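You operate a simulated robot arm through the tools that you are given. There is no shell and no other tool.

The job below is to be done with a simulated robot arm. You get a single attempt, and the scene is never put back.

Task
Set the bench stop to the bench card's length and lock it.
Fine: Free the stop lever first. Swing the one-dot flip stop up, so that the length counts from the fixed stop. Where these are worked on the way, their far stop is far enough and under half their travel is too little: stop lever.

The check looks at the end state, three seconds after you hand in, the way a careful person would. Anything else that was tipped, shoved, dropped, spilled or broken makes it a failure.

Robot
A 7-joint arm with a two-finger parallel gripper, fixed in place. Base frame: the origin is at the foot of the arm, x ahead of it, y to its left, z up; the work surface is at about z = 880. Units: mm, rad, N and s.
With the tool pointing down near the work surface it reaches from about 100 to 640 mm from the base axis. Its first joint turns from -1.152 to 1.152 rad. Payload 1.57 kg.
The TCP is the grasp point between the finger pads, 30 mm short of the fingertips. In the tool frame z runs along the fingers and y along their closing line. The gripper opens to 80 mm. The fingers are 17 mm wide and 12 mm thick; the gripper's body (40 by 82 mm) begins 80 mm behind the TCP.
Orientation is that of the tool frame in the base frame, as a unit quaternion [x, y, z, w]. With the fingers straight down and closing along the base's y, the tool's x points along the base's -x, its y along +y and its z along -z.

Tools
- The arm moves only by the tool arm_command. Its arguments are lists of equal length, an entry for each row: "travel": the shift along the base's x, y, z in mm, a list of three; "turn": the turn, a rotation vector about the base's x, y, z in rad, a list of three; "jaw": the opening, from 0 (shut) to 1 (fully open). In form: {"travel": [[dx, dy, dz], ...], "turn": [[ax, ay, az], ...], "jaw": [jaw, ...]}. A call has 1 to 20 rows; each row is the pose to reach, as a shift and turn from the pose commanded when the call began. Rows are played at 5 a second. More than 50 mm and 0.15 rad between two rows, or a gripper value outside its range, and nothing of the call is played. Where a pose cannot be reached the arm comes as near as it can. A force on the tool above 90 N (or 10 N above the force at the start of the call, whichever is more), or a blocked arm, ends the call early, and 0.2 s more pass. Each finger travels about 72 mm/s and halts on what it meets, pressing with about 41 N; the grip force reading is that of the motor and also rises with nothing between the fingers. The clock runs only during rows and for 0.2 s after the last one: add rows that repeat a pose to give the fingers time. It gives the time, the measured TCP pose, the force on the tool (base axes), the opening and the grip force at its end, in the units of the frame above (readings bear some noise), with the torque about the TCP (base axes, N m) and any sound that the robot's microphone picked up, and new pictures: "views" is both (left out), scene, wrist or none.
- Cameras (640 x 400 px; columns grow to the right, rows downward): "scene" is fixed at [53.4, 431.7, 1415.9]; the picture's right is [-0.79, -0.61, 0.00], its down [-0.39, 0.50, -0.78] and it looks along [0.48, -0.61, -0.63] (base axes); focal length 236 px, centre (320, 200). "wrist" rides on the gripper at [72, -7, -122] in the tool frame; the picture's right is [0.09, 1.00, 0.00], its down [-0.84, 0.08, -0.54] and it looks along [-0.54, 0.05, 0.84] (tool axes); focal length 238 px, centre (320, 200). There is no depth. A picture from a camera that has moved, and an enlarged one, comes with that camera's place and axes in the base frame and with its lens.
- close_up(camera, box): a new picture of the part [left, top, right, bottom] of that camera's present view, enlarged. It takes no simulated time.
- sign_off(): hands the job in; it is judged then, once.

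Places have to be worked out from the pictures, the camera data and where the tool is seen. Open the gripper and draw the arm clear of the work before you hand the job in, unless the task says otherwise.

The tools are called after "Emit:" by a JSON object that holds its "name" and its "arguments". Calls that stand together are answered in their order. arm_command: Moves the arm, as the interface text tells. Its arguments: {"type":"object","properties":{"travel":{"type":"array","items":{"type":"array","items":{"type":"number"}}},"turn":{"type":"array","items":{"type":"array","items":{"type":"number"}}},"jaw":{"type":"array","items":{"type":"number"}},"views":{"type":"string","enum":["both","scene","wrist","none"]}},"required":["travel","turn","jaw"]} The other tools are called the same way: close_up (camera, box) takes an enlarged picture of a part of a camera's view; sign_off () hands the job in.

At the start:

```text
time: 0.0
ee_pos: [309.2, -74.3, 1249.9]
ee_rot: [0.0, 1.0, 0.0, 0.0]
contact_force: [0.0, -1.0, 0.2]
wrist_torque: [-0.01, -0.01, 0.01]
opening: 79.6
finger_force: 0.0
```

scene: 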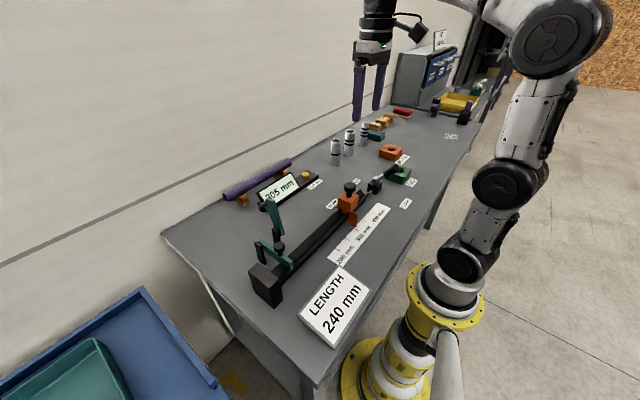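
wrist: 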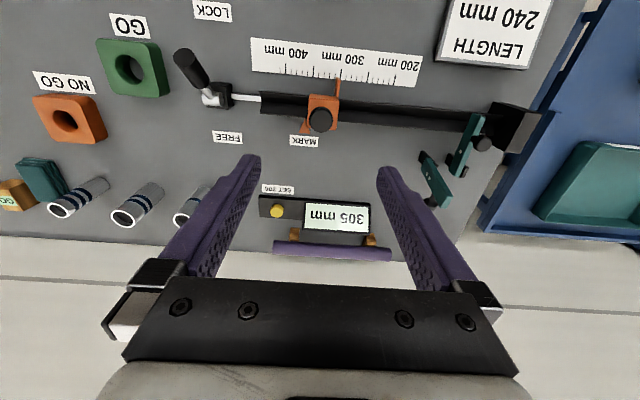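

I'll begin by looking more closely at the bench stop, its lever, flip stops and card before moving anything.

Emit:
{"name": "close_up", "arguments": {"camera": "wrist", "box": [160, 0, 360, 125]}}

Emit:
{"name": "close_up", "arguments": {"camera": "wrist", "box": [360, 40, 560, 220]}}

Emit:
{"name": "close_up", "arguments": {"camera": "scene", "box": [220, 140, 440, 300]}}

Emit:
{"name": "close_up", "arguments": {"camera": "wrist", "box": [240, 20, 440, 145]}}

```text
3.20 times, centred on (260, 62) of wrist
camera zoom: at [237.3, -80.0, 1372.4], right [-0.09, 1.0, 0.0], down [0.84, 0.08, 0.54], along [0.54, 0.05, -0.84], focal length 763 px, centre (512, 640)
```

zoom: 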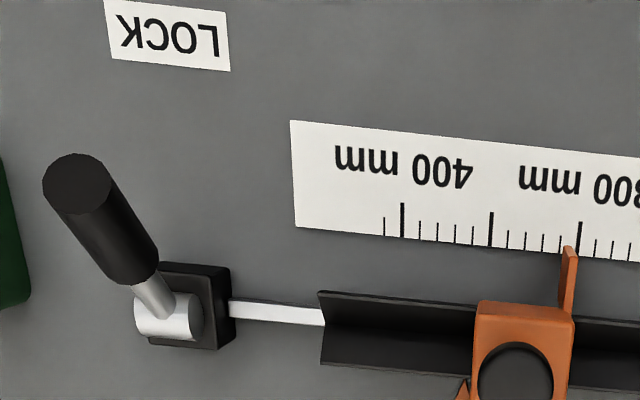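

```text
2.22 times, centred on (460, 130) of wrist
camera zoom: at [237.3, -80.0, 1372.4], right [-0.09, 1.0, 0.0], down [0.84, 0.08, 0.54], along [0.54, 0.05, -0.84], focal length 530 px, centre (9, 356)
```

zoom: 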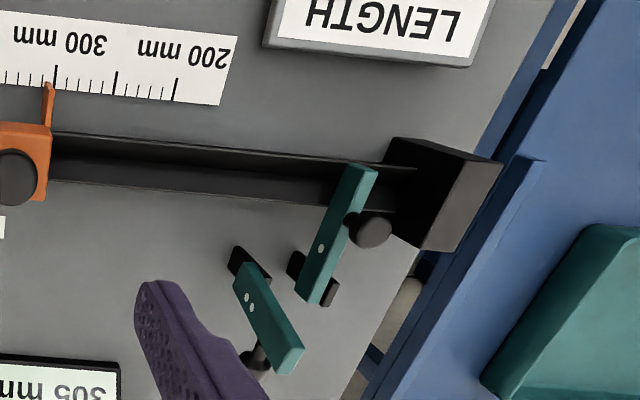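

```text
2.50 times, centred on (330, 220) of scene
camera zoom: at [53.4, 431.7, 1415.9], right [-0.79, -0.61, 0.0], down [-0.39, 0.5, -0.78], along [0.48, -0.61, -0.63], focal length 590 px, centre (295, 150)
```

zoom: 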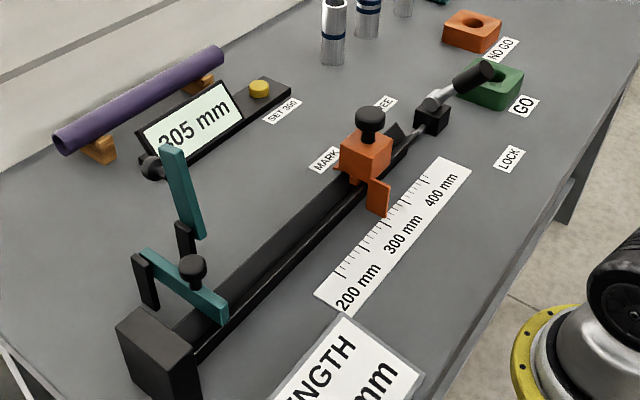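

```text
3.20 times, centred on (340, 82) of wrist
camera zoom: at [237.3, -80.0, 1372.4], right [-0.09, 1.0, 0.0], down [0.84, 0.08, 0.54], along [0.54, 0.05, -0.84], focal length 763 px, centre (256, 576)
```

zoom: 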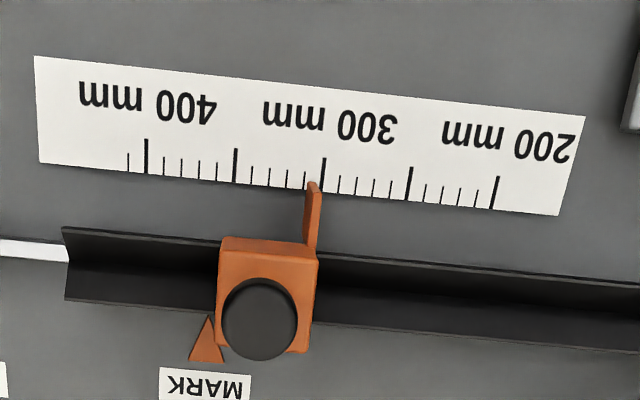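

The display reads 305 mm, the carriage sits near the scale's 300 tick, the lever leans to the LOCK side, and the one-dot flip stop is lying down over the rail. I'll move the wrist camera lower and closer to measure the carriage, mark and readout, with the fingertips staying well above everything.

Emit:
{"name": "arm_command", "arguments": {"travel": [[-25, 10, -30], [-50, 20, -60], [-75, 30, -90], [-90, 34, -120], [-90, 34, -120]], "turn": [[0, 0, 0], [0, 0, 0], [0, 0, 0], [0, 0, 0], [0, 0, 0]], "jaw": [1, 1, 1, 1, 1], "views": "both"}}

```text
time: 1.2
ee_pos: [217.6, -40.3, 1129.6]
ee_rot: [0.0, 1.0, -0.001, 0.0]
contact_force: [0.7, 0.1, 0.3]
wrist_torque: [-0.01, -0.06, 0.02]
opening: 79.9
finger_force: 0.0
camera wrist: at [146.8, -45.7, 1251.6], right [-0.09, 1.0, 0.0], down [0.84, 0.08, 0.54], along [0.54, 0.05, -0.84], focal length 238 px, centre (320, 200)
```

scene: 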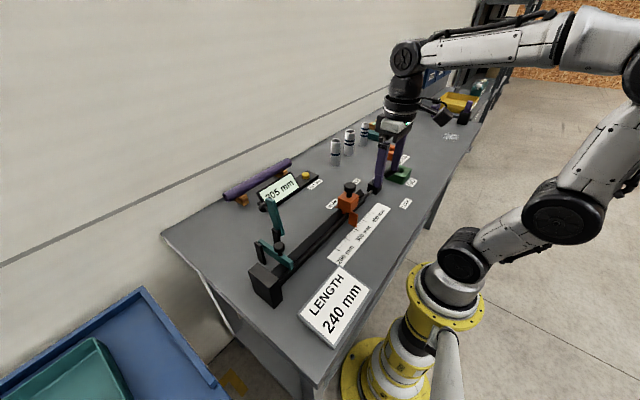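
wrist: 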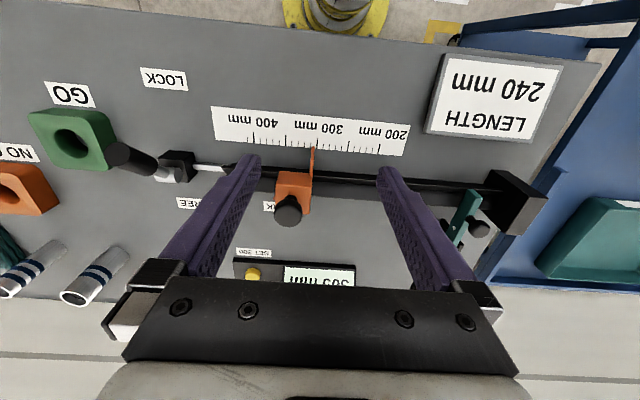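

From here the carriage and scale lie between the fingers. I'll enlarge the scale, the readout, the lever and the stops.

Emit:
{"name": "close_up", "arguments": {"camera": "wrist", "box": [240, 100, 400, 230]}}

Emit:
{"name": "close_up", "arguments": {"camera": "wrist", "box": [100, 60, 260, 220]}}

Emit:
{"name": "close_up", "arguments": {"camera": "wrist", "box": [420, 140, 560, 270]}}

Emit:
{"name": "close_up", "arguments": {"camera": "scene", "box": [240, 180, 360, 310]}}

Emit:
{"name": "close_up", "arguments": {"camera": "scene", "box": [310, 140, 430, 260]}}

```text
3.08 times, centred on (320, 165) of wrist
camera zoom: at [146.8, -45.7, 1251.6], right [-0.09, 1.0, 0.0], down [0.84, 0.08, 0.54], along [0.54, 0.05, -0.84], focal length 733 px, centre (320, 308)
```

zoom: 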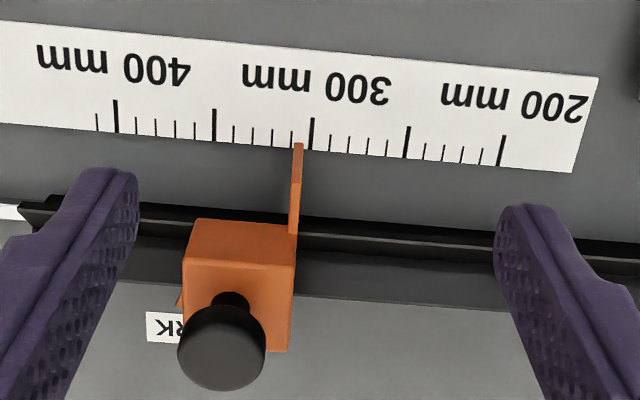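

```text
2.50 times, centred on (180, 140) of wrist
camera zoom: at [146.8, -45.7, 1251.6], right [-0.09, 1.0, 0.0], down [0.84, 0.08, 0.54], along [0.54, 0.05, -0.84], focal length 596 px, centre (670, 350)
```

zoom: 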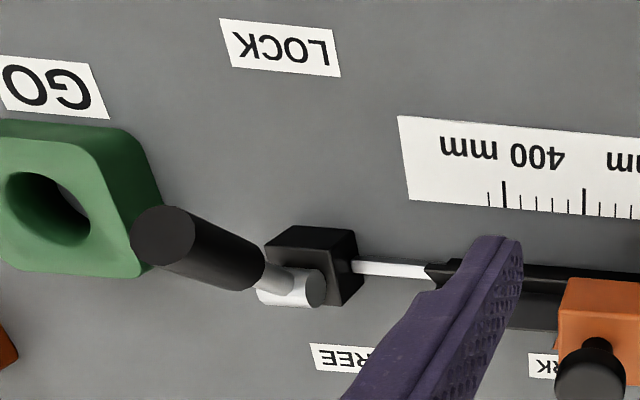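

```text
3.08 times, centred on (490, 205) of wrist
camera zoom: at [146.8, -45.7, 1251.6], right [-0.09, 1.0, 0.0], down [0.84, 0.08, 0.54], along [0.54, 0.05, -0.84], focal length 733 px, centre (-203, 185)
```

zoom: 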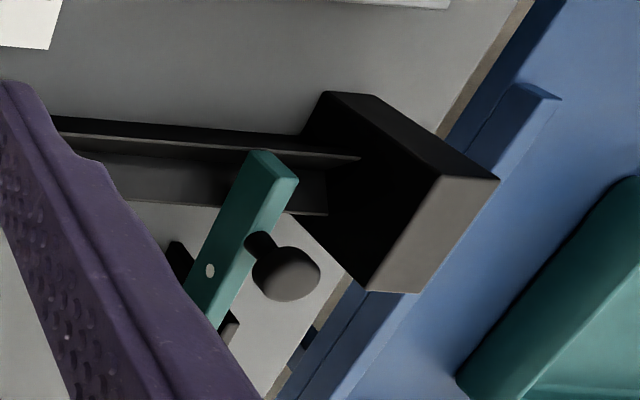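

```text
3.08 times, centred on (300, 245) of scene
camera zoom: at [53.3, 431.7, 1415.9], right [-0.79, -0.61, 0.0], down [-0.39, 0.5, -0.78], along [0.48, -0.61, -0.63], focal length 726 px, centre (382, 62)
```

zoom: 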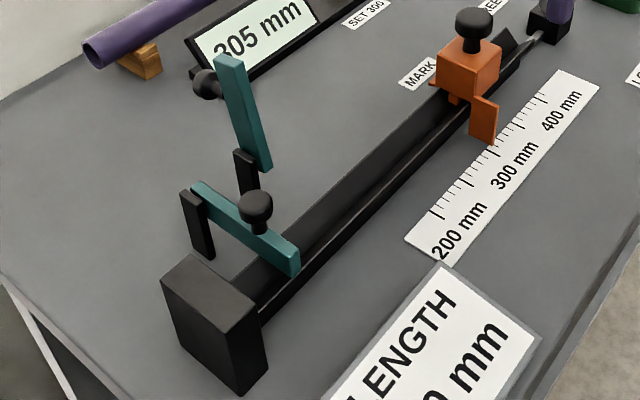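

```text
3.33 times, centred on (370, 200) of scene
camera zoom: at [53.3, 431.7, 1415.9], right [-0.79, -0.61, 0.0], down [-0.39, 0.5, -0.78], along [0.48, -0.61, -0.63], focal length 787 px, centre (153, 200)
```

zoom: 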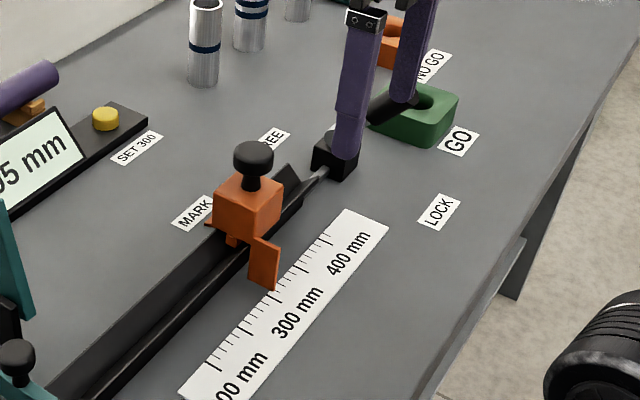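

I put the carriage knob near (331, −70, 1001), the one-dot stop's knob near (350, 209, 983), and the lever handle's end near (263, −255, 1015). I'll shut the jaws to clear the camera's view, and go lower beside the carriage to check the MARK, the pointer and the readout.

Emit:
{"name": "arm_command", "arguments": {"travel": [[15, 20, -25], [30, 40, -50], [45, 60, -75], [60, 75, -95], [60, 75, -95]], "turn": [[0, 0, 0], [0, 0, 0], [0, 0, 0], [0, 0, 0], [0, 0, 0]], "jaw": [0.6, 0.3, 0, 0, 0], "views": "both"}}

```text
time: 2.4
ee_pos: [278.7, 31.2, 1031.3]
ee_rot: [0.0, 1.0, 0.0, 0.001]
contact_force: [0.0, 0.1, 0.2]
wrist_torque: [0.01, 0.0, -0.01]
opening: 0.0
finger_force: 21.5
camera wrist: at [207.2, 26.2, 1154.0], right [-0.09, 1.0, 0.0], down [0.84, 0.08, 0.54], along [0.54, 0.05, -0.84], focal length 238 px, centre (320, 200)
```

scene: 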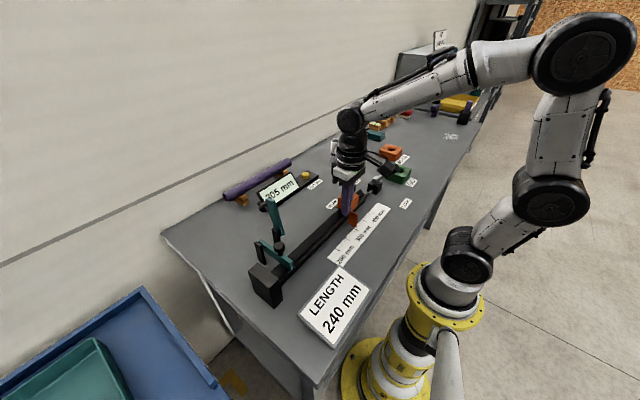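
wrist: 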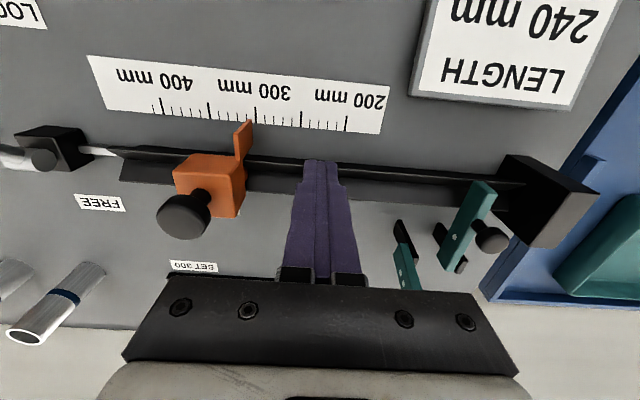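

Emit:
{"name": "close_up", "arguments": {"camera": "wrist", "box": [140, 80, 300, 280]}}

Emit:
{"name": "close_up", "arguments": {"camera": "wrist", "box": [380, 130, 540, 290]}}

Emit:
{"name": "close_up", "arguments": {"camera": "wrist", "box": [80, 50, 400, 150]}}

```text
2.00 times, centred on (220, 180) of wrist
camera zoom: at [207.2, 26.2, 1154.0], right [-0.09, 1.0, 0.0], down [0.84, 0.08, 0.54], along [0.54, 0.05, -0.84], focal length 477 px, centre (520, 240)
```

zoom: 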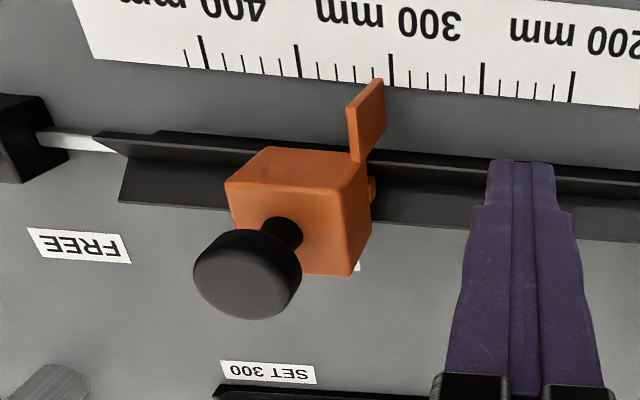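

```text
2.50 times, centred on (460, 210) of wrist
camera zoom: at [207.2, 26.2, 1154.0], right [-0.09, 1.0, 0.0], down [0.84, 0.08, 0.54], along [0.54, 0.05, -0.84], focal length 596 px, centre (-30, 175)
```

zoom: 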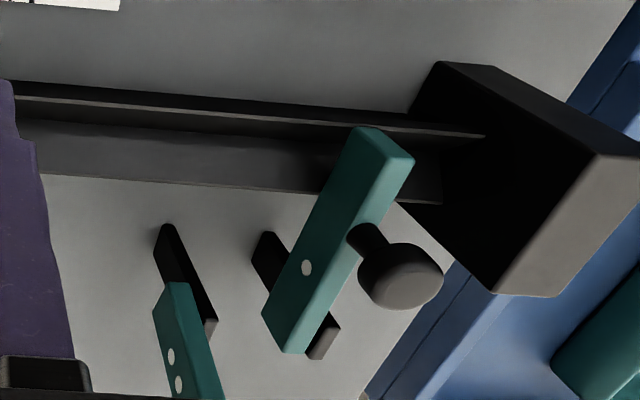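

```text
2.00 times, centred on (240, 100) of wrist
camera zoom: at [207.2, 26.2, 1154.0], right [-0.09, 1.0, 0.0], down [0.84, 0.08, 0.54], along [0.54, 0.05, -0.84], focal length 477 px, centre (480, 400)
```

zoom: 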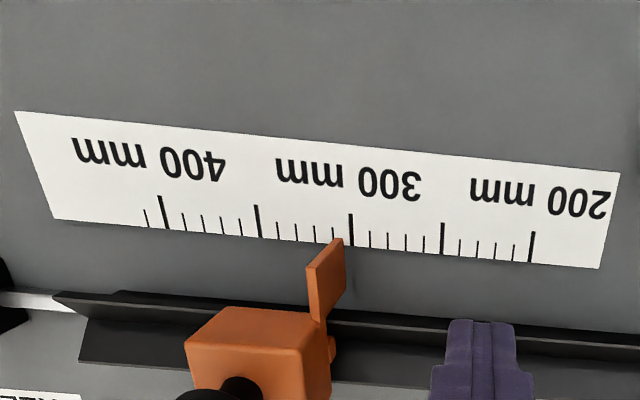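

The pointer flag reaches down almost to the scale, so its reading has little parallax. I'll zoom tightly on it from both cameras, and on the readout.

Emit:
{"name": "close_up", "arguments": {"camera": "wrist", "box": [220, 100, 284, 140]}}

Emit:
{"name": "close_up", "arguments": {"camera": "scene", "box": [330, 195, 394, 245]}}

Emit:
{"name": "close_up", "arguments": {"camera": "scene", "box": [255, 165, 325, 210]}}

Emit:
{"name": "close_up", "arguments": {"camera": "scene", "box": [240, 230, 310, 310]}}

```text
10.00 times, centred on (252, 120) of wrist
camera zoom: at [207.2, 26.2, 1154.0], right [-0.09, 1.0, 0.0], down [0.84, 0.08, 0.54], along [0.54, 0.05, -0.84], focal length 2384 px, centre (1000, 1000)
```

zoom: 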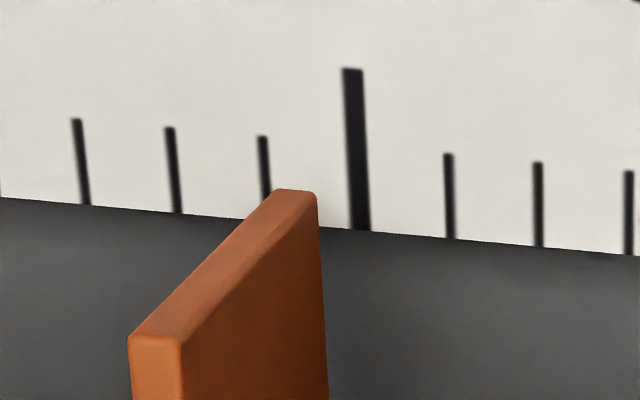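

```text
8.00 times, centred on (362, 220) of scene
camera zoom: at [53.4, 431.7, 1415.9], right [-0.79, -0.61, 0.0], down [-0.39, 0.5, -0.78], along [0.48, -0.61, -0.63], focal length 1888 px, centre (-16, 40)
```

zoom: 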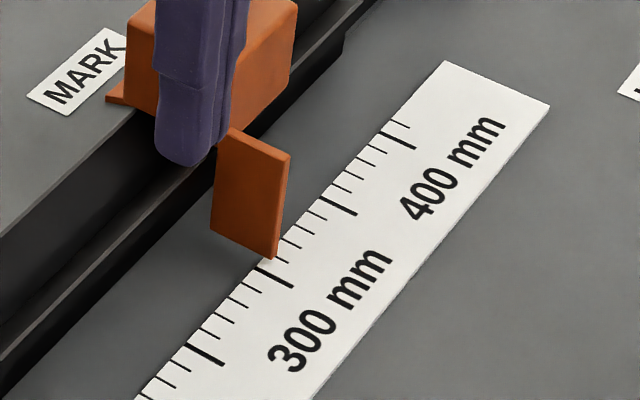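

```text
8.89 times, centred on (290, 188) of scene
camera zoom: at [53.4, 431.7, 1415.9], right [-0.79, -0.61, 0.0], down [-0.39, 0.5, -0.78], along [0.48, -0.61, -0.63], focal length 2098 px, centre (587, 311)
```

zoom: 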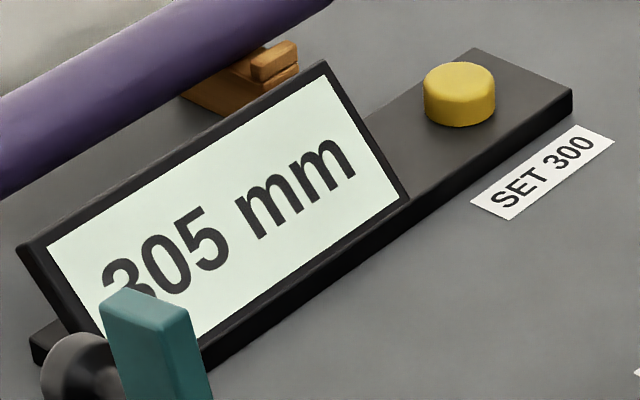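

```text
5.00 times, centred on (275, 270) of scene
camera zoom: at [53.4, 431.7, 1415.9], right [-0.79, -0.61, 0.0], down [-0.39, 0.5, -0.78], along [0.48, -0.61, -0.63], focal length 1180 px, centre (545, -150)
```

zoom: 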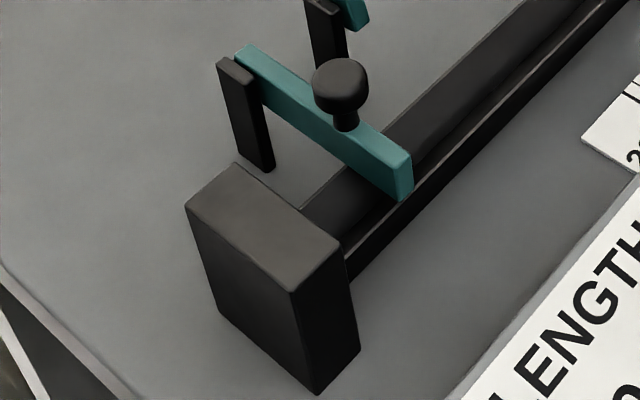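

The scale reads about 304–306 at the flag, close to the display's 305. Next I'll zoom on the lower part of the carriage, the MARK triangle and the fixed block's inner face to see what the length is really measured between.

Emit:
{"name": "close_up", "arguments": {"camera": "wrist", "box": [200, 145, 264, 225]}}

Emit:
{"name": "close_up", "arguments": {"camera": "wrist", "box": [470, 140, 540, 210]}}

Emit:
{"name": "close_up", "arguments": {"camera": "scene", "box": [330, 185, 370, 225]}}

Emit:
{"name": "close_up", "arguments": {"camera": "scene", "box": [325, 200, 395, 270]}}

```text
5.00 times, centred on (232, 185) of wrist
camera zoom: at [207.2, 26.2, 1154.0], right [-0.09, 1.0, 0.0], down [0.84, 0.08, 0.54], along [0.54, 0.05, -0.84], focal length 1192 px, centre (760, 275)
```

zoom: 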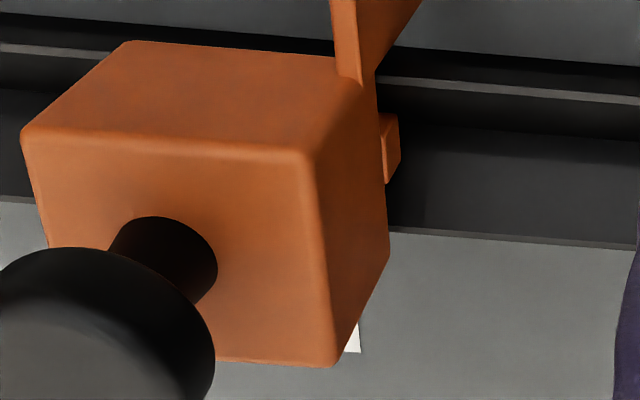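

```text
5.71 times, centred on (505, 175) of wrist
camera zoom: at [207.2, 26.2, 1154.0], right [-0.09, 1.0, 0.0], down [0.84, 0.08, 0.54], along [0.54, 0.05, -0.84], focal length 1362 px, centre (-737, 343)
```

zoom: 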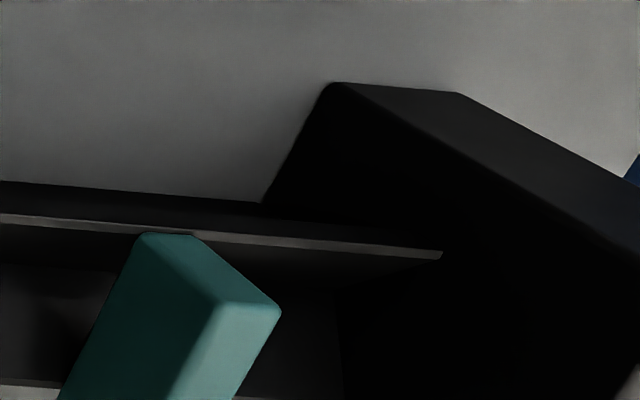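

```text
10.00 times, centred on (350, 205) of scene
camera zoom: at [53.4, 431.7, 1415.9], right [-0.79, -0.61, 0.0], down [-0.39, 0.5, -0.78], along [0.48, -0.61, -0.63], focal length 2361 px, centre (20, 150)
```

zoom: 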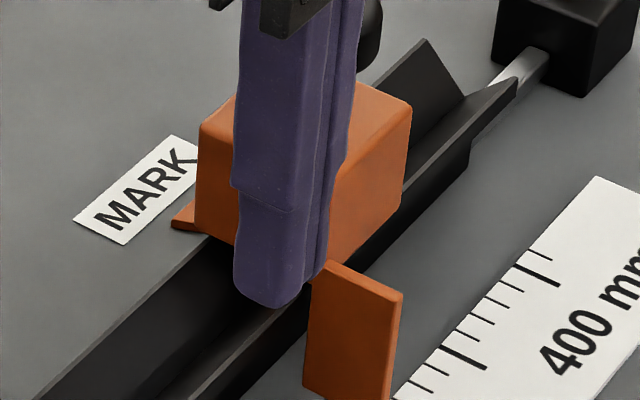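

```text
5.71 times, centred on (360, 235) of scene
camera zoom: at [53.4, 431.7, 1415.9], right [-0.79, -0.61, 0.0], down [-0.39, 0.5, -0.78], along [0.48, -0.61, -0.63], focal length 1349 px, centre (91, 0)
```

zoom: 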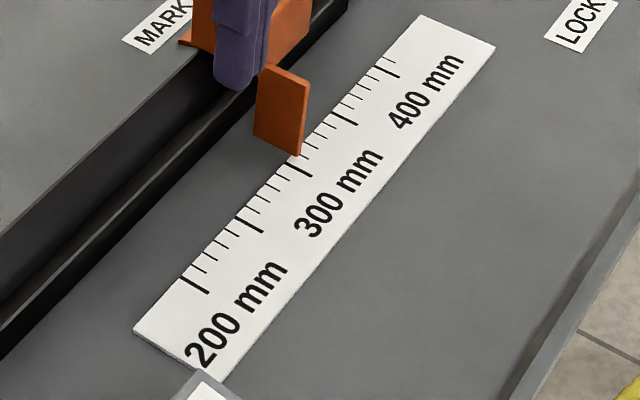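

The small tongue on the carriage's +y side and the flag look flush, at about y = −42. The MARK triangle is centred near y ≈ −97, level with the carriage's rear edge. I'll check this later by touch; first I need the lever's exact shape, so I'm zooming there.

Emit:
{"name": "close_up", "arguments": {"camera": "scene", "box": [350, 160, 420, 215]}}

Emit:
{"name": "close_up", "arguments": {"camera": "wrist", "box": [0, 100, 130, 230]}}

```text
7.27 times, centred on (385, 188) of scene
camera zoom: at [53.4, 431.7, 1415.9], right [-0.79, -0.61, 0.0], down [-0.39, 0.5, -0.78], along [0.48, -0.61, -0.63], focal length 1717 px, centre (-153, 291)
```

zoom: 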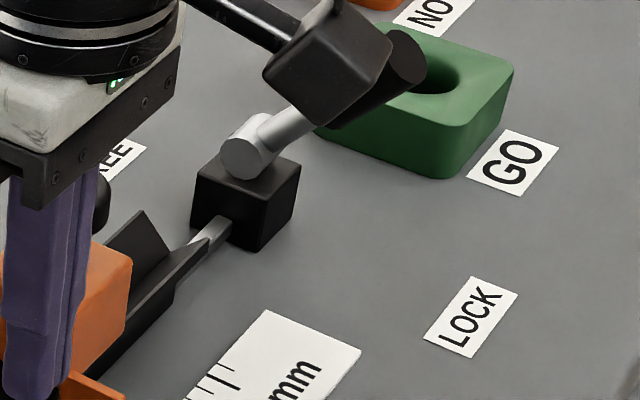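

```text
3.08 times, centred on (65, 165) of wrist
camera zoom: at [207.2, 26.2, 1154.0], right [-0.09, 1.0, 0.0], down [0.84, 0.08, 0.54], along [0.54, 0.05, -0.84], focal length 733 px, centre (1105, 308)
```

zoom: 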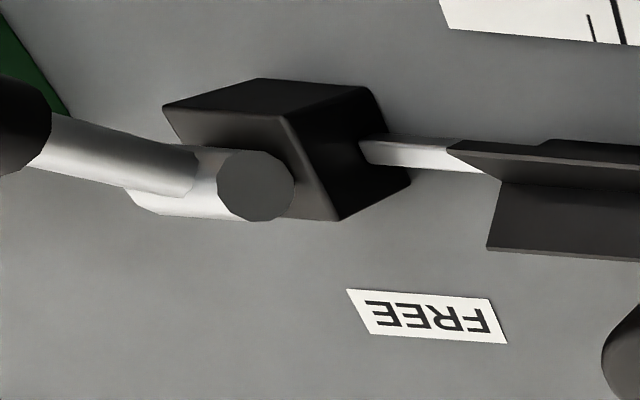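

I place the lever hub at about (331, −256, 932) and the handle end at about (265, −256, 1006), leaning to LOCK. First a hold in place to see how settled and noisy the pose readings are.

Emit:
{"name": "arm_command", "arguments": {"travel": [[0, 0, 0], [0, 0, 0]], "turn": [[0, 0, 0], [0, 0, 0]], "jaw": [0, 0], "views": "none"}}

Emit:
{"name": "arm_command", "arguments": {"travel": [[0, 0, 0]], "turn": [[0, 0, 0]], "jaw": [0], "views": "wrist"}}

```text
time: 3.0
ee_pos: [277.6, 30.6, 1031.9]
ee_rot: [0.0, 1.0, 0.0, 0.0]
contact_force: [-0.8, -0.5, -0.2]
wrist_torque: [0.03, 0.01, -0.02]
opening: 0.0
finger_force: 21.2
```

```text
time: 3.4
ee_pos: [277.7, 31.4, 1032.3]
ee_rot: [0.0, 1.0, 0.0, 0.0]
contact_force: [-0.5, 0.3, -0.6]
wrist_torque: [0.0, 0.0, 0.0]
opening: 0.2
finger_force: 21.0
camera wrist: at [207.0, 26.0, 1154.2], right [-0.09, 1.0, 0.0], down [0.84, 0.08, 0.54], along [0.54, 0.05, -0.84], focal length 238 px, centre (320, 200)
```

wrist: 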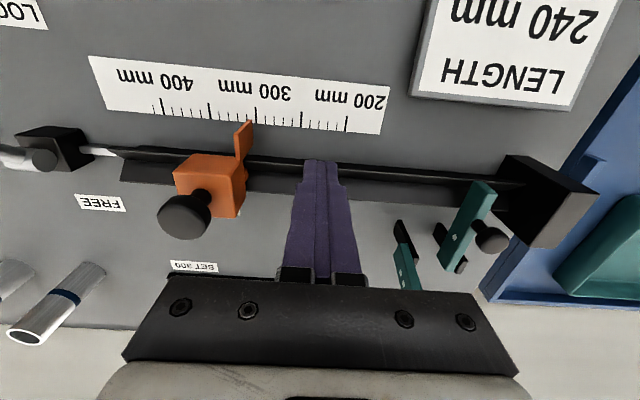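

Readings settle to within about a millimetre. I'll move the closed fingers round to the −x (LOCK) side of the lever handle at about (227, −256, 1010), staying clear of the carriage knob.

Emit:
{"name": "arm_command", "arguments": {"travel": [[-25, -40, 10], [-50, -80, 10], [-52, -125, 10], [-52, -170, 10], [-52, -215, 5], [-52, -260, -8], [-52, -288, -20], [-52, -288, -20]], "turn": [[0, 0, 0], [0, 0, 0], [0, 0, 0], [0, 0, 0], [0, 0, 0], [0, 0, 0], [0, 0, 0], [0, 0, 0]], "jaw": [0, 0, 0, 0, 0, 0, 0, 0], "views": "both"}}

```text
time: 5.2
ee_pos: [226.1, -255.0, 1016.5]
ee_rot: [-0.001, 1.0, 0.0, 0.0]
contact_force: [0.7, -0.4, 0.0]
wrist_torque: [0.0, 0.01, 0.01]
opening: 0.1
finger_force: 21.5
camera wrist: at [154.9, -259.0, 1138.6], right [-0.09, 1.0, 0.0], down [0.84, 0.08, 0.54], along [0.54, 0.05, -0.84], focal length 238 px, centre (320, 200)
```

scene: 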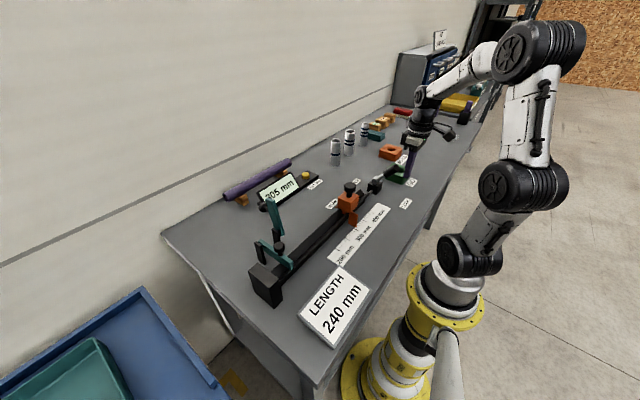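
wrist: 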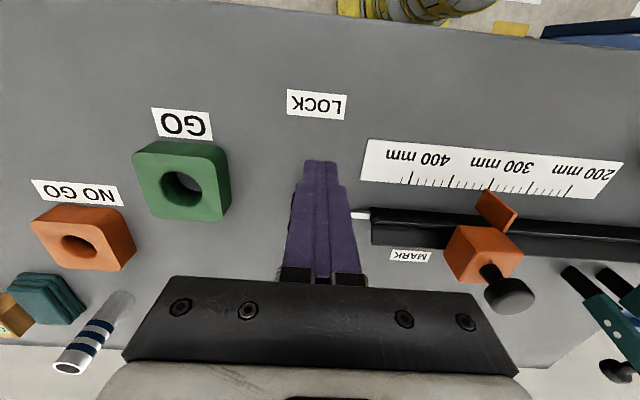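

The fingers are lined up with the lever, which is hidden right behind them. This view from the −y side also shows the carriage's rear edge against the MARK, so I'll enlarge that along with the lever from the scene camera.

Emit:
{"name": "close_up", "arguments": {"camera": "wrist", "box": [380, 200, 540, 300]}}

Emit:
{"name": "close_up", "arguments": {"camera": "scene", "box": [360, 140, 430, 200]}}

Emit:
{"name": "close_up", "arguments": {"camera": "scene", "box": [325, 175, 395, 245]}}

```text
4.00 times, centred on (460, 250) of wrist
camera zoom: at [154.9, -259.0, 1138.6], right [-0.09, 1.0, 0.0], down [0.84, 0.08, 0.54], along [0.54, 0.05, -0.84], focal length 953 px, centre (-240, 0)
```

zoom: 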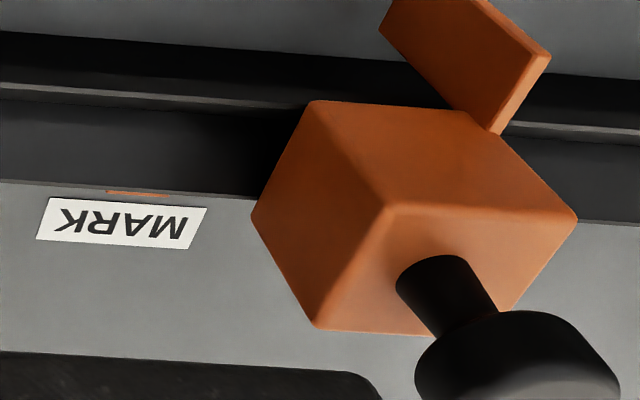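

```text
6.67 times, centred on (395, 170) of scene
camera zoom: at [53.4, 431.6, 1415.9], right [-0.79, -0.61, 0.0], down [-0.39, 0.5, -0.78], along [0.48, -0.61, -0.63], focal length 1574 px, centre (-180, 400)
```

zoom: 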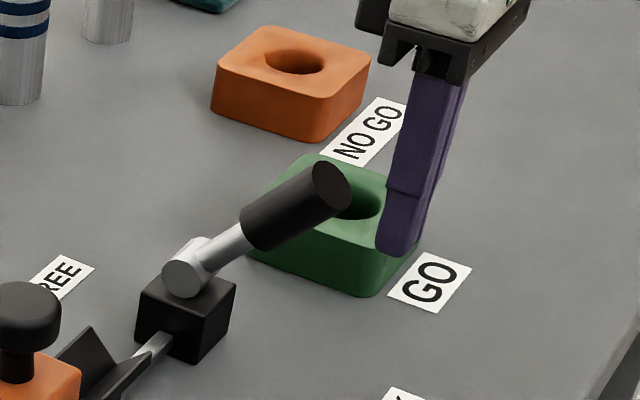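

```text
5.71 times, centred on (360, 210) of scene
camera zoom: at [53.4, 431.6, 1415.9], right [-0.79, -0.61, 0.0], down [-0.39, 0.5, -0.78], along [0.48, -0.61, -0.63], focal length 1349 px, centre (91, 143)
```

zoom: 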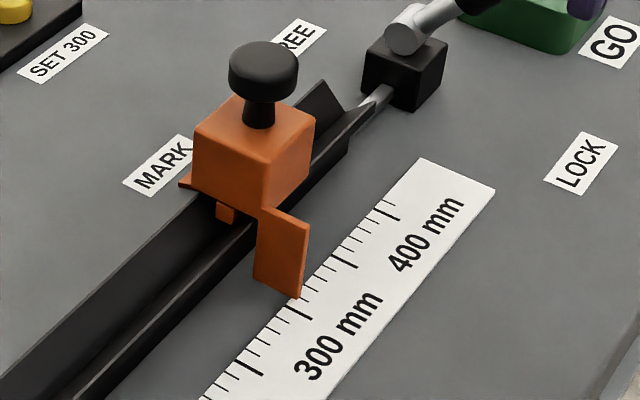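

The finger stands just on the −x side of the handle end, as planned. I'll lower slightly and push the lever over toward FREE in small steps, watching the force.

Emit:
{"name": "arm_command", "arguments": {"travel": [[5, 0, -8], [15, 0, -8], [25, 0, -8], [35, 0, -8], [45, 0, -8], [55, 0, -8], [65, 0, -8], [75, 0, -8], [85, 0, -8], [85, 0, -8]], "turn": [[0, 0, 0], [0, 0, 0], [0, 0, 0], [0, 0, 0], [0, 0, 0], [0, 0, 0], [0, 0, 0], [0, 0, 0], [0, 0, 0], [0, 0, 0]], "jaw": [0, 0, 0, 0, 0, 0, 0, 0, 0, 0], "views": "both"}}

```text
time: 7.4
ee_pos: [310.0, -253.6, 1009.5]
ee_rot: [0.0, 1.0, 0.0, 0.0]
contact_force: [-1.1, 0.3, 0.5]
wrist_torque: [0.03, 0.05, 0.03]
opening: 0.2
finger_force: 20.6
camera wrist: at [239.5, -258.9, 1130.6], right [-0.09, 1.0, 0.0], down [0.84, 0.08, 0.54], along [0.54, 0.05, -0.84], focal length 238 px, centre (320, 200)
```

scene: 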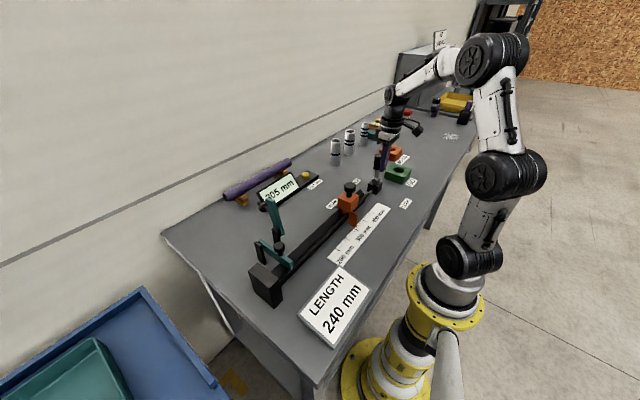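
wrist: 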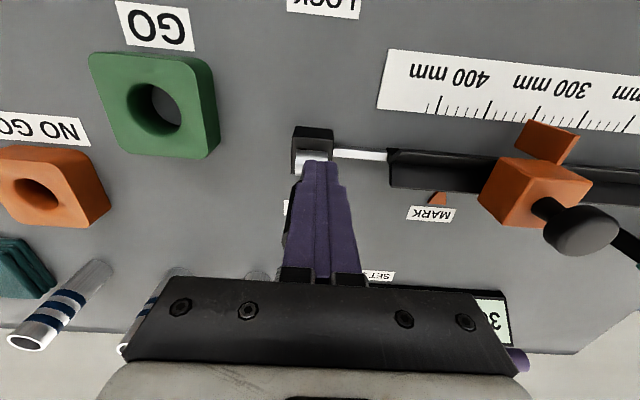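

The push went smoothly with little force. I'll zoom in on the lever, and on the MARK triangle that's now clearly visible.

Emit:
{"name": "close_up", "arguments": {"camera": "scene", "box": [345, 130, 425, 200]}}

Emit:
{"name": "close_up", "arguments": {"camera": "wrist", "box": [400, 100, 600, 260]}}

```text
5.71 times, centred on (385, 165) of scene
camera zoom: at [53.3, 431.7, 1415.9], right [-0.79, -0.61, 0.0], down [-0.39, 0.5, -0.78], along [0.48, -0.61, -0.63], focal length 1349 px, centre (-51, 400)
```

zoom: 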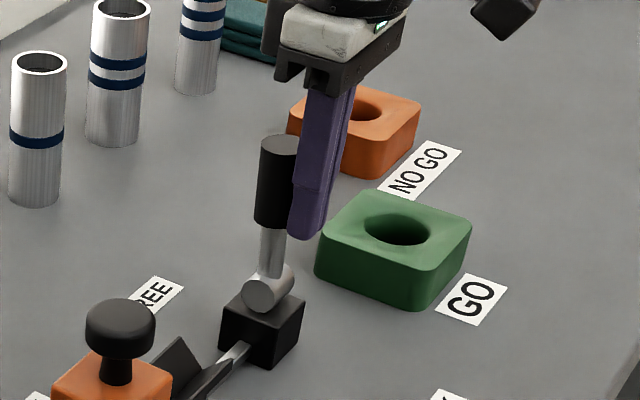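

```text
2.50 times, centred on (500, 180) of wrist
camera zoom: at [239.5, -258.9, 1130.6], right [-0.09, 1.0, 0.0], down [0.84, 0.08, 0.54], along [0.54, 0.05, -0.84], focal length 596 px, centre (-130, 250)
```

zoom: 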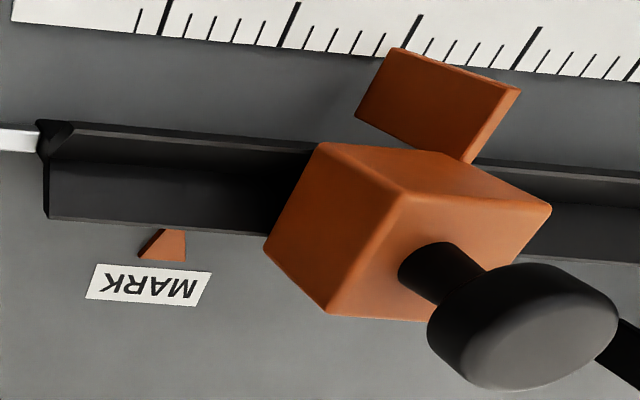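

The lever is now upright with the finger against it. I'll keep pushing toward FREE to its far stop.

Emit:
{"name": "arm_command", "arguments": {"travel": [[8, 0, 0], [16, 0, 0], [24, 0, 0], [32, 0, 0], [40, 0, 0], [40, 0, 0]], "turn": [[0, 0, 0], [0, 0, 0], [0, 0, 0], [0, 0, 0], [0, 0, 0], [0, 0, 0]], "jaw": [0, 0, 0, 0, 0, 0], "views": "both"}}

Emit:
{"name": "close_up", "arguments": {"camera": "scene", "box": [345, 130, 425, 200]}}

```text
time: 8.8
ee_pos: [336.9, -252.9, 1006.9]
ee_rot: [0.0, 1.0, 0.005, -0.019]
contact_force: [-81.4, 2.0, 33.5]
wrist_torque: [-0.1, 2.21, -0.21]
opening: 0.1
finger_force: 21.0
camera wrist: at [270.7, -259.8, 1131.6], right [-0.09, 1.0, 0.01], down [0.86, 0.07, 0.51], along [0.51, 0.06, -0.86], focal length 238 px, centre (320, 200)
```

scene: 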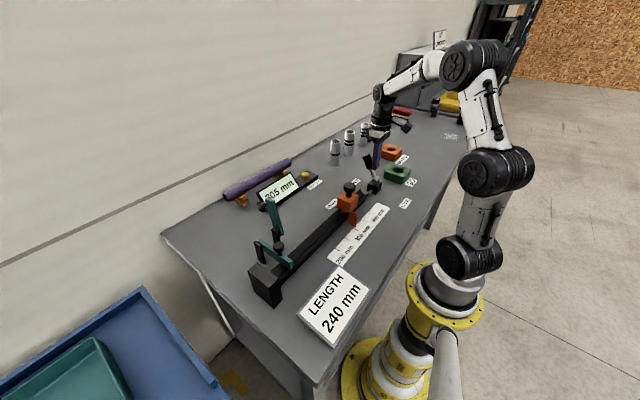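
wrist: 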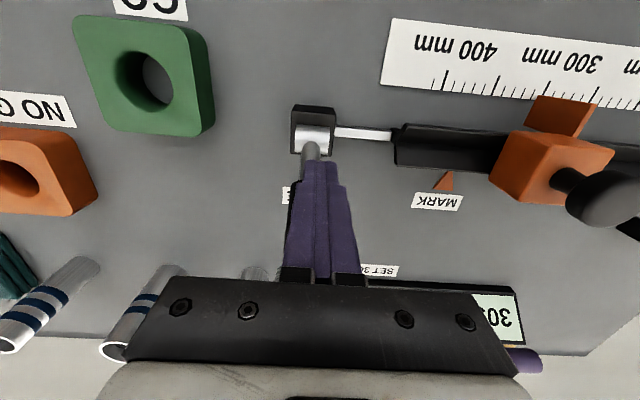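

```text
5.71 times, centred on (385, 165) of scene
camera zoom: at [50.7, 432.0, 1415.9], right [-0.79, -0.61, 0.0], down [-0.39, 0.5, -0.78], along [0.48, -0.61, -0.63], focal length 1349 px, centre (-51, 400)
```

zoom: 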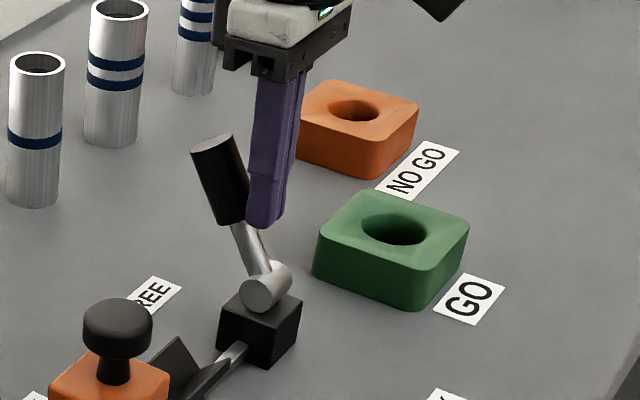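

A firm resistance of about 81 N suggests the lever has met its far stop on the FREE side. I'll back off and check the lever's angle.

Emit:
{"name": "arm_command", "arguments": {"travel": [[-15, 0, 0], [-35, 0, 5], [-60, 0, 25], [-60, 0, 60], [-60, 0, 60]], "turn": [[0, 0, 0], [0, 0, 0], [0, 0, 0], [0, 0, 0], [0, 0, 0]], "jaw": [0, 0, 0, 0, 0], "views": "both"}}

Emit:
{"name": "close_up", "arguments": {"camera": "scene", "box": [345, 130, 425, 200]}}

Emit:
{"name": "close_up", "arguments": {"camera": "wrist", "box": [220, 60, 420, 260]}}

```text
time: 10.0
ee_pos: [292.3, -253.1, 1066.4]
ee_rot: [-0.001, 1.0, 0.001, 0.0]
contact_force: [-0.5, 0.2, 0.1]
wrist_torque: [-0.02, 0.01, 0.02]
opening: 0.2
finger_force: 21.4
camera wrist: at [220.3, -258.2, 1189.1], right [-0.09, 1.0, 0.0], down [0.84, 0.08, 0.54], along [0.54, 0.05, -0.84], focal length 238 px, centre (320, 200)
```

scene: 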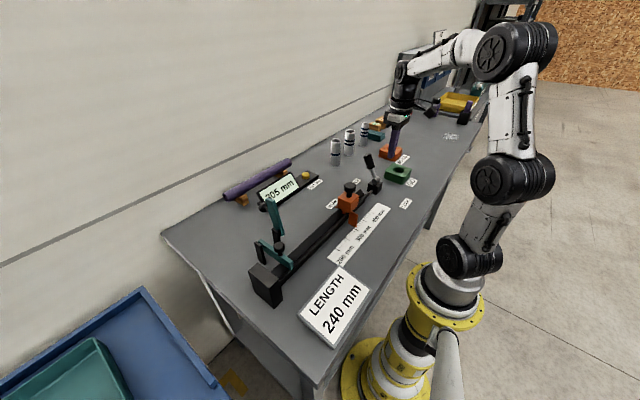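
wrist: 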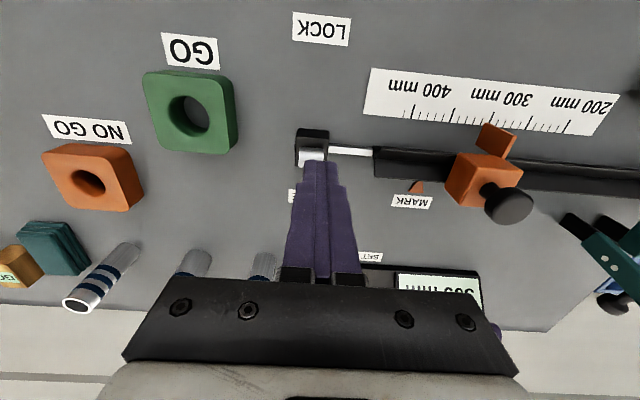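

```text
5.71 times, centred on (385, 165) of scene
camera zoom: at [53.3, 431.7, 1415.9], right [-0.79, -0.61, 0.0], down [-0.39, 0.5, -0.78], along [0.48, -0.61, -0.63], focal length 1349 px, centre (-51, 400)
```

zoom: 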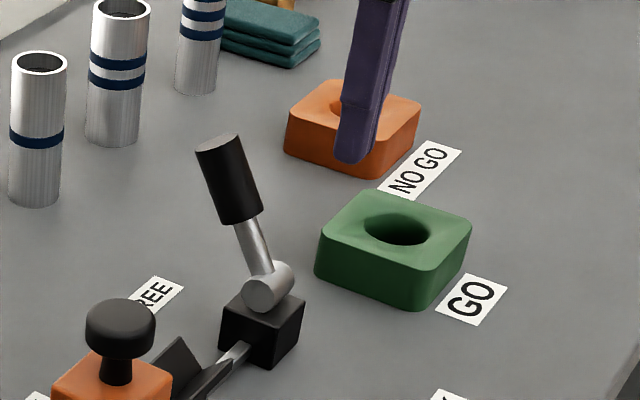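

```text
2.00 times, centred on (320, 160) of wrist
camera zoom: at [220.3, -258.2, 1189.1], right [-0.09, 1.0, 0.0], down [0.84, 0.08, 0.54], along [0.54, 0.05, -0.84], focal length 477 px, centre (320, 280)
```

zoom: 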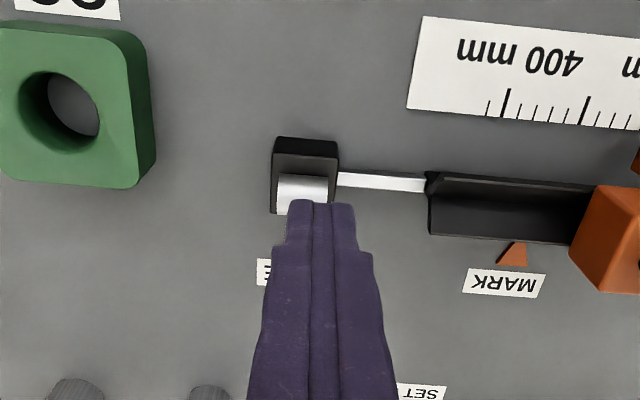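

The lever rests at its far FREE stop, about 30° past vertical on the other side, so it's free. Next is the one-dot flip stop: I place its knob at about (349, 207, 983) and its hinge near (408, 945) in x–z. I'll rise and travel over to hover above the knob with the jaws part open.

Emit:
{"name": "arm_command", "arguments": {"travel": [[0, 0, 45], [10, 45, 49], [15, 92, 49], [20, 139, 49], [25, 186, 49], [30, 233, 49], [35, 280, 49], [40, 327, 49], [45, 374, 49], [50, 420, 49], [57, 460, 49], [57, 460, 49]], "turn": [[0, 0, 0], [0, 0, 0], [0, 0, 0], [0, 0, 0], [0, 0, 0], [0, 0, 0], [0, 0, 0], [0, 0, 0], [0, 0, 0], [0, 0, 0], [0, 0, 0], [0, 0, 0]], "jaw": [0, 0, 0, 0, 0, 0, 0, 0.2, 0.4, 0.6, 0.65, 0.65], "views": "both"}}

Emit:
{"name": "close_up", "arguments": {"camera": "wrist", "box": [220, 80, 420, 280]}}

Emit:
{"name": "close_up", "arguments": {"camera": "scene", "box": [235, 170, 335, 300]}}

```text
time: 12.6
ee_pos: [346.5, 207.3, 1117.6]
ee_rot: [0.0, 1.0, 0.0, 0.0]
contact_force: [0.2, -0.7, 0.4]
wrist_torque: [0.01, 0.04, 0.01]
opening: 52.1
finger_force: 0.1
camera wrist: at [274.7, 202.9, 1238.9], right [-0.09, 1.0, 0.0], down [0.84, 0.08, 0.54], along [0.54, 0.05, -0.84], focal length 238 px, centre (320, 200)
```

scene: 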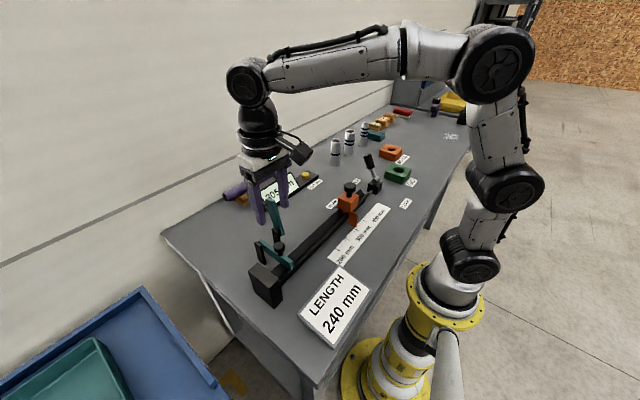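
wrist: 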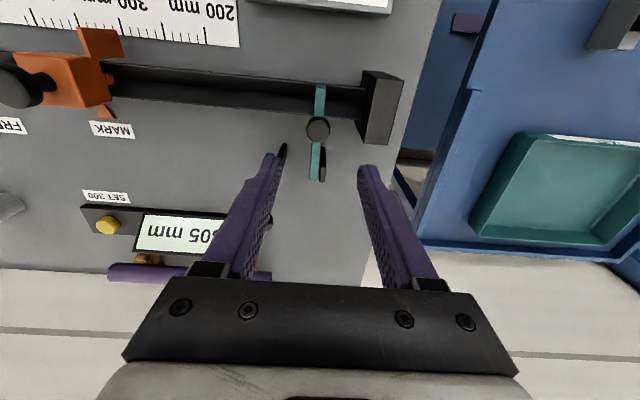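

```text
2.00 times, centred on (320, 180) of wrist
camera zoom: at [274.7, 202.9, 1238.9], right [-0.09, 1.0, 0.0], down [0.84, 0.08, 0.54], along [0.54, 0.05, -0.84], focal length 477 px, centre (320, 240)
```

zoom: 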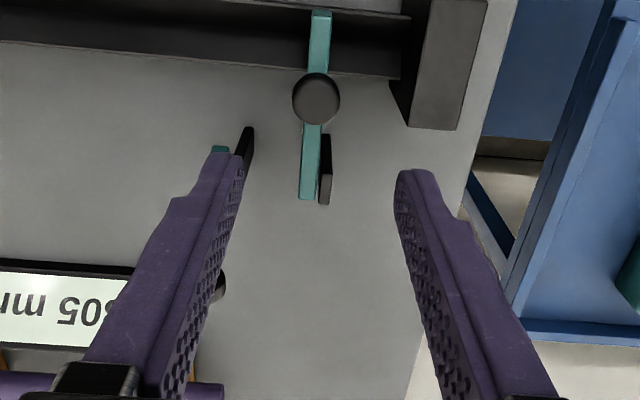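

```text
3.08 times, centred on (285, 235) of scene
camera zoom: at [53.3, 431.7, 1415.9], right [-0.79, -0.61, 0.0], down [-0.39, 0.5, -0.78], along [0.48, -0.61, -0.63], focal length 726 px, centre (428, 92)
```

zoom: 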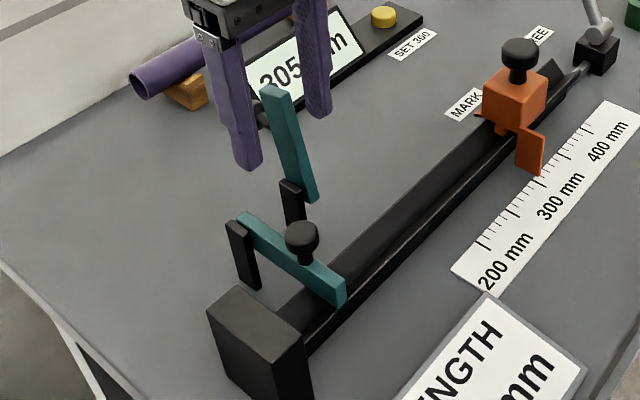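

The bar lies at y ≈ 207 with the knob at (348, 207). While the camera is nearly above the fixed block, I'll zoom on its inner face and on the scale for a better length datum.

Emit:
{"name": "close_up", "arguments": {"camera": "wrist", "box": [350, 60, 420, 155]}}

Emit:
{"name": "close_up", "arguments": {"camera": "wrist", "box": [60, 0, 250, 120]}}

```text
4.21 times, centred on (385, 108) of wrist
camera zoom: at [274.7, 202.9, 1238.9], right [-0.09, 1.0, 0.0], down [0.84, 0.08, 0.54], along [0.54, 0.05, -0.84], focal length 1004 px, centre (46, 590)
```

zoom: 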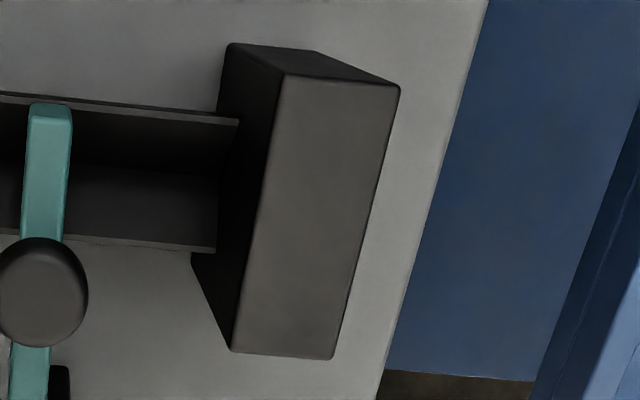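

```text
3.33 times, centred on (155, 60) of wrist
camera zoom: at [274.7, 202.9, 1238.9], right [-0.09, 1.0, 0.0], down [0.84, 0.08, 0.54], along [0.54, 0.05, -0.84], focal length 794 px, centre (870, 667)
```

zoom: 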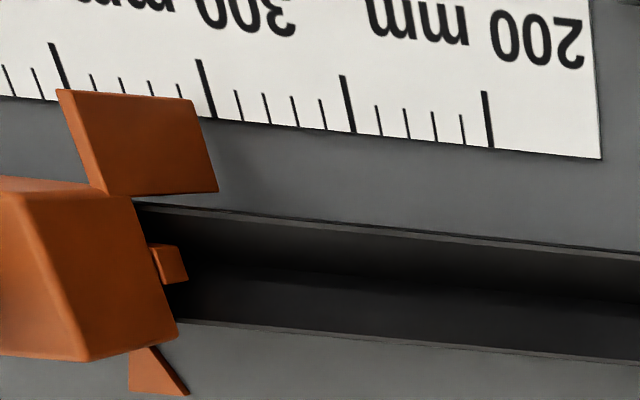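

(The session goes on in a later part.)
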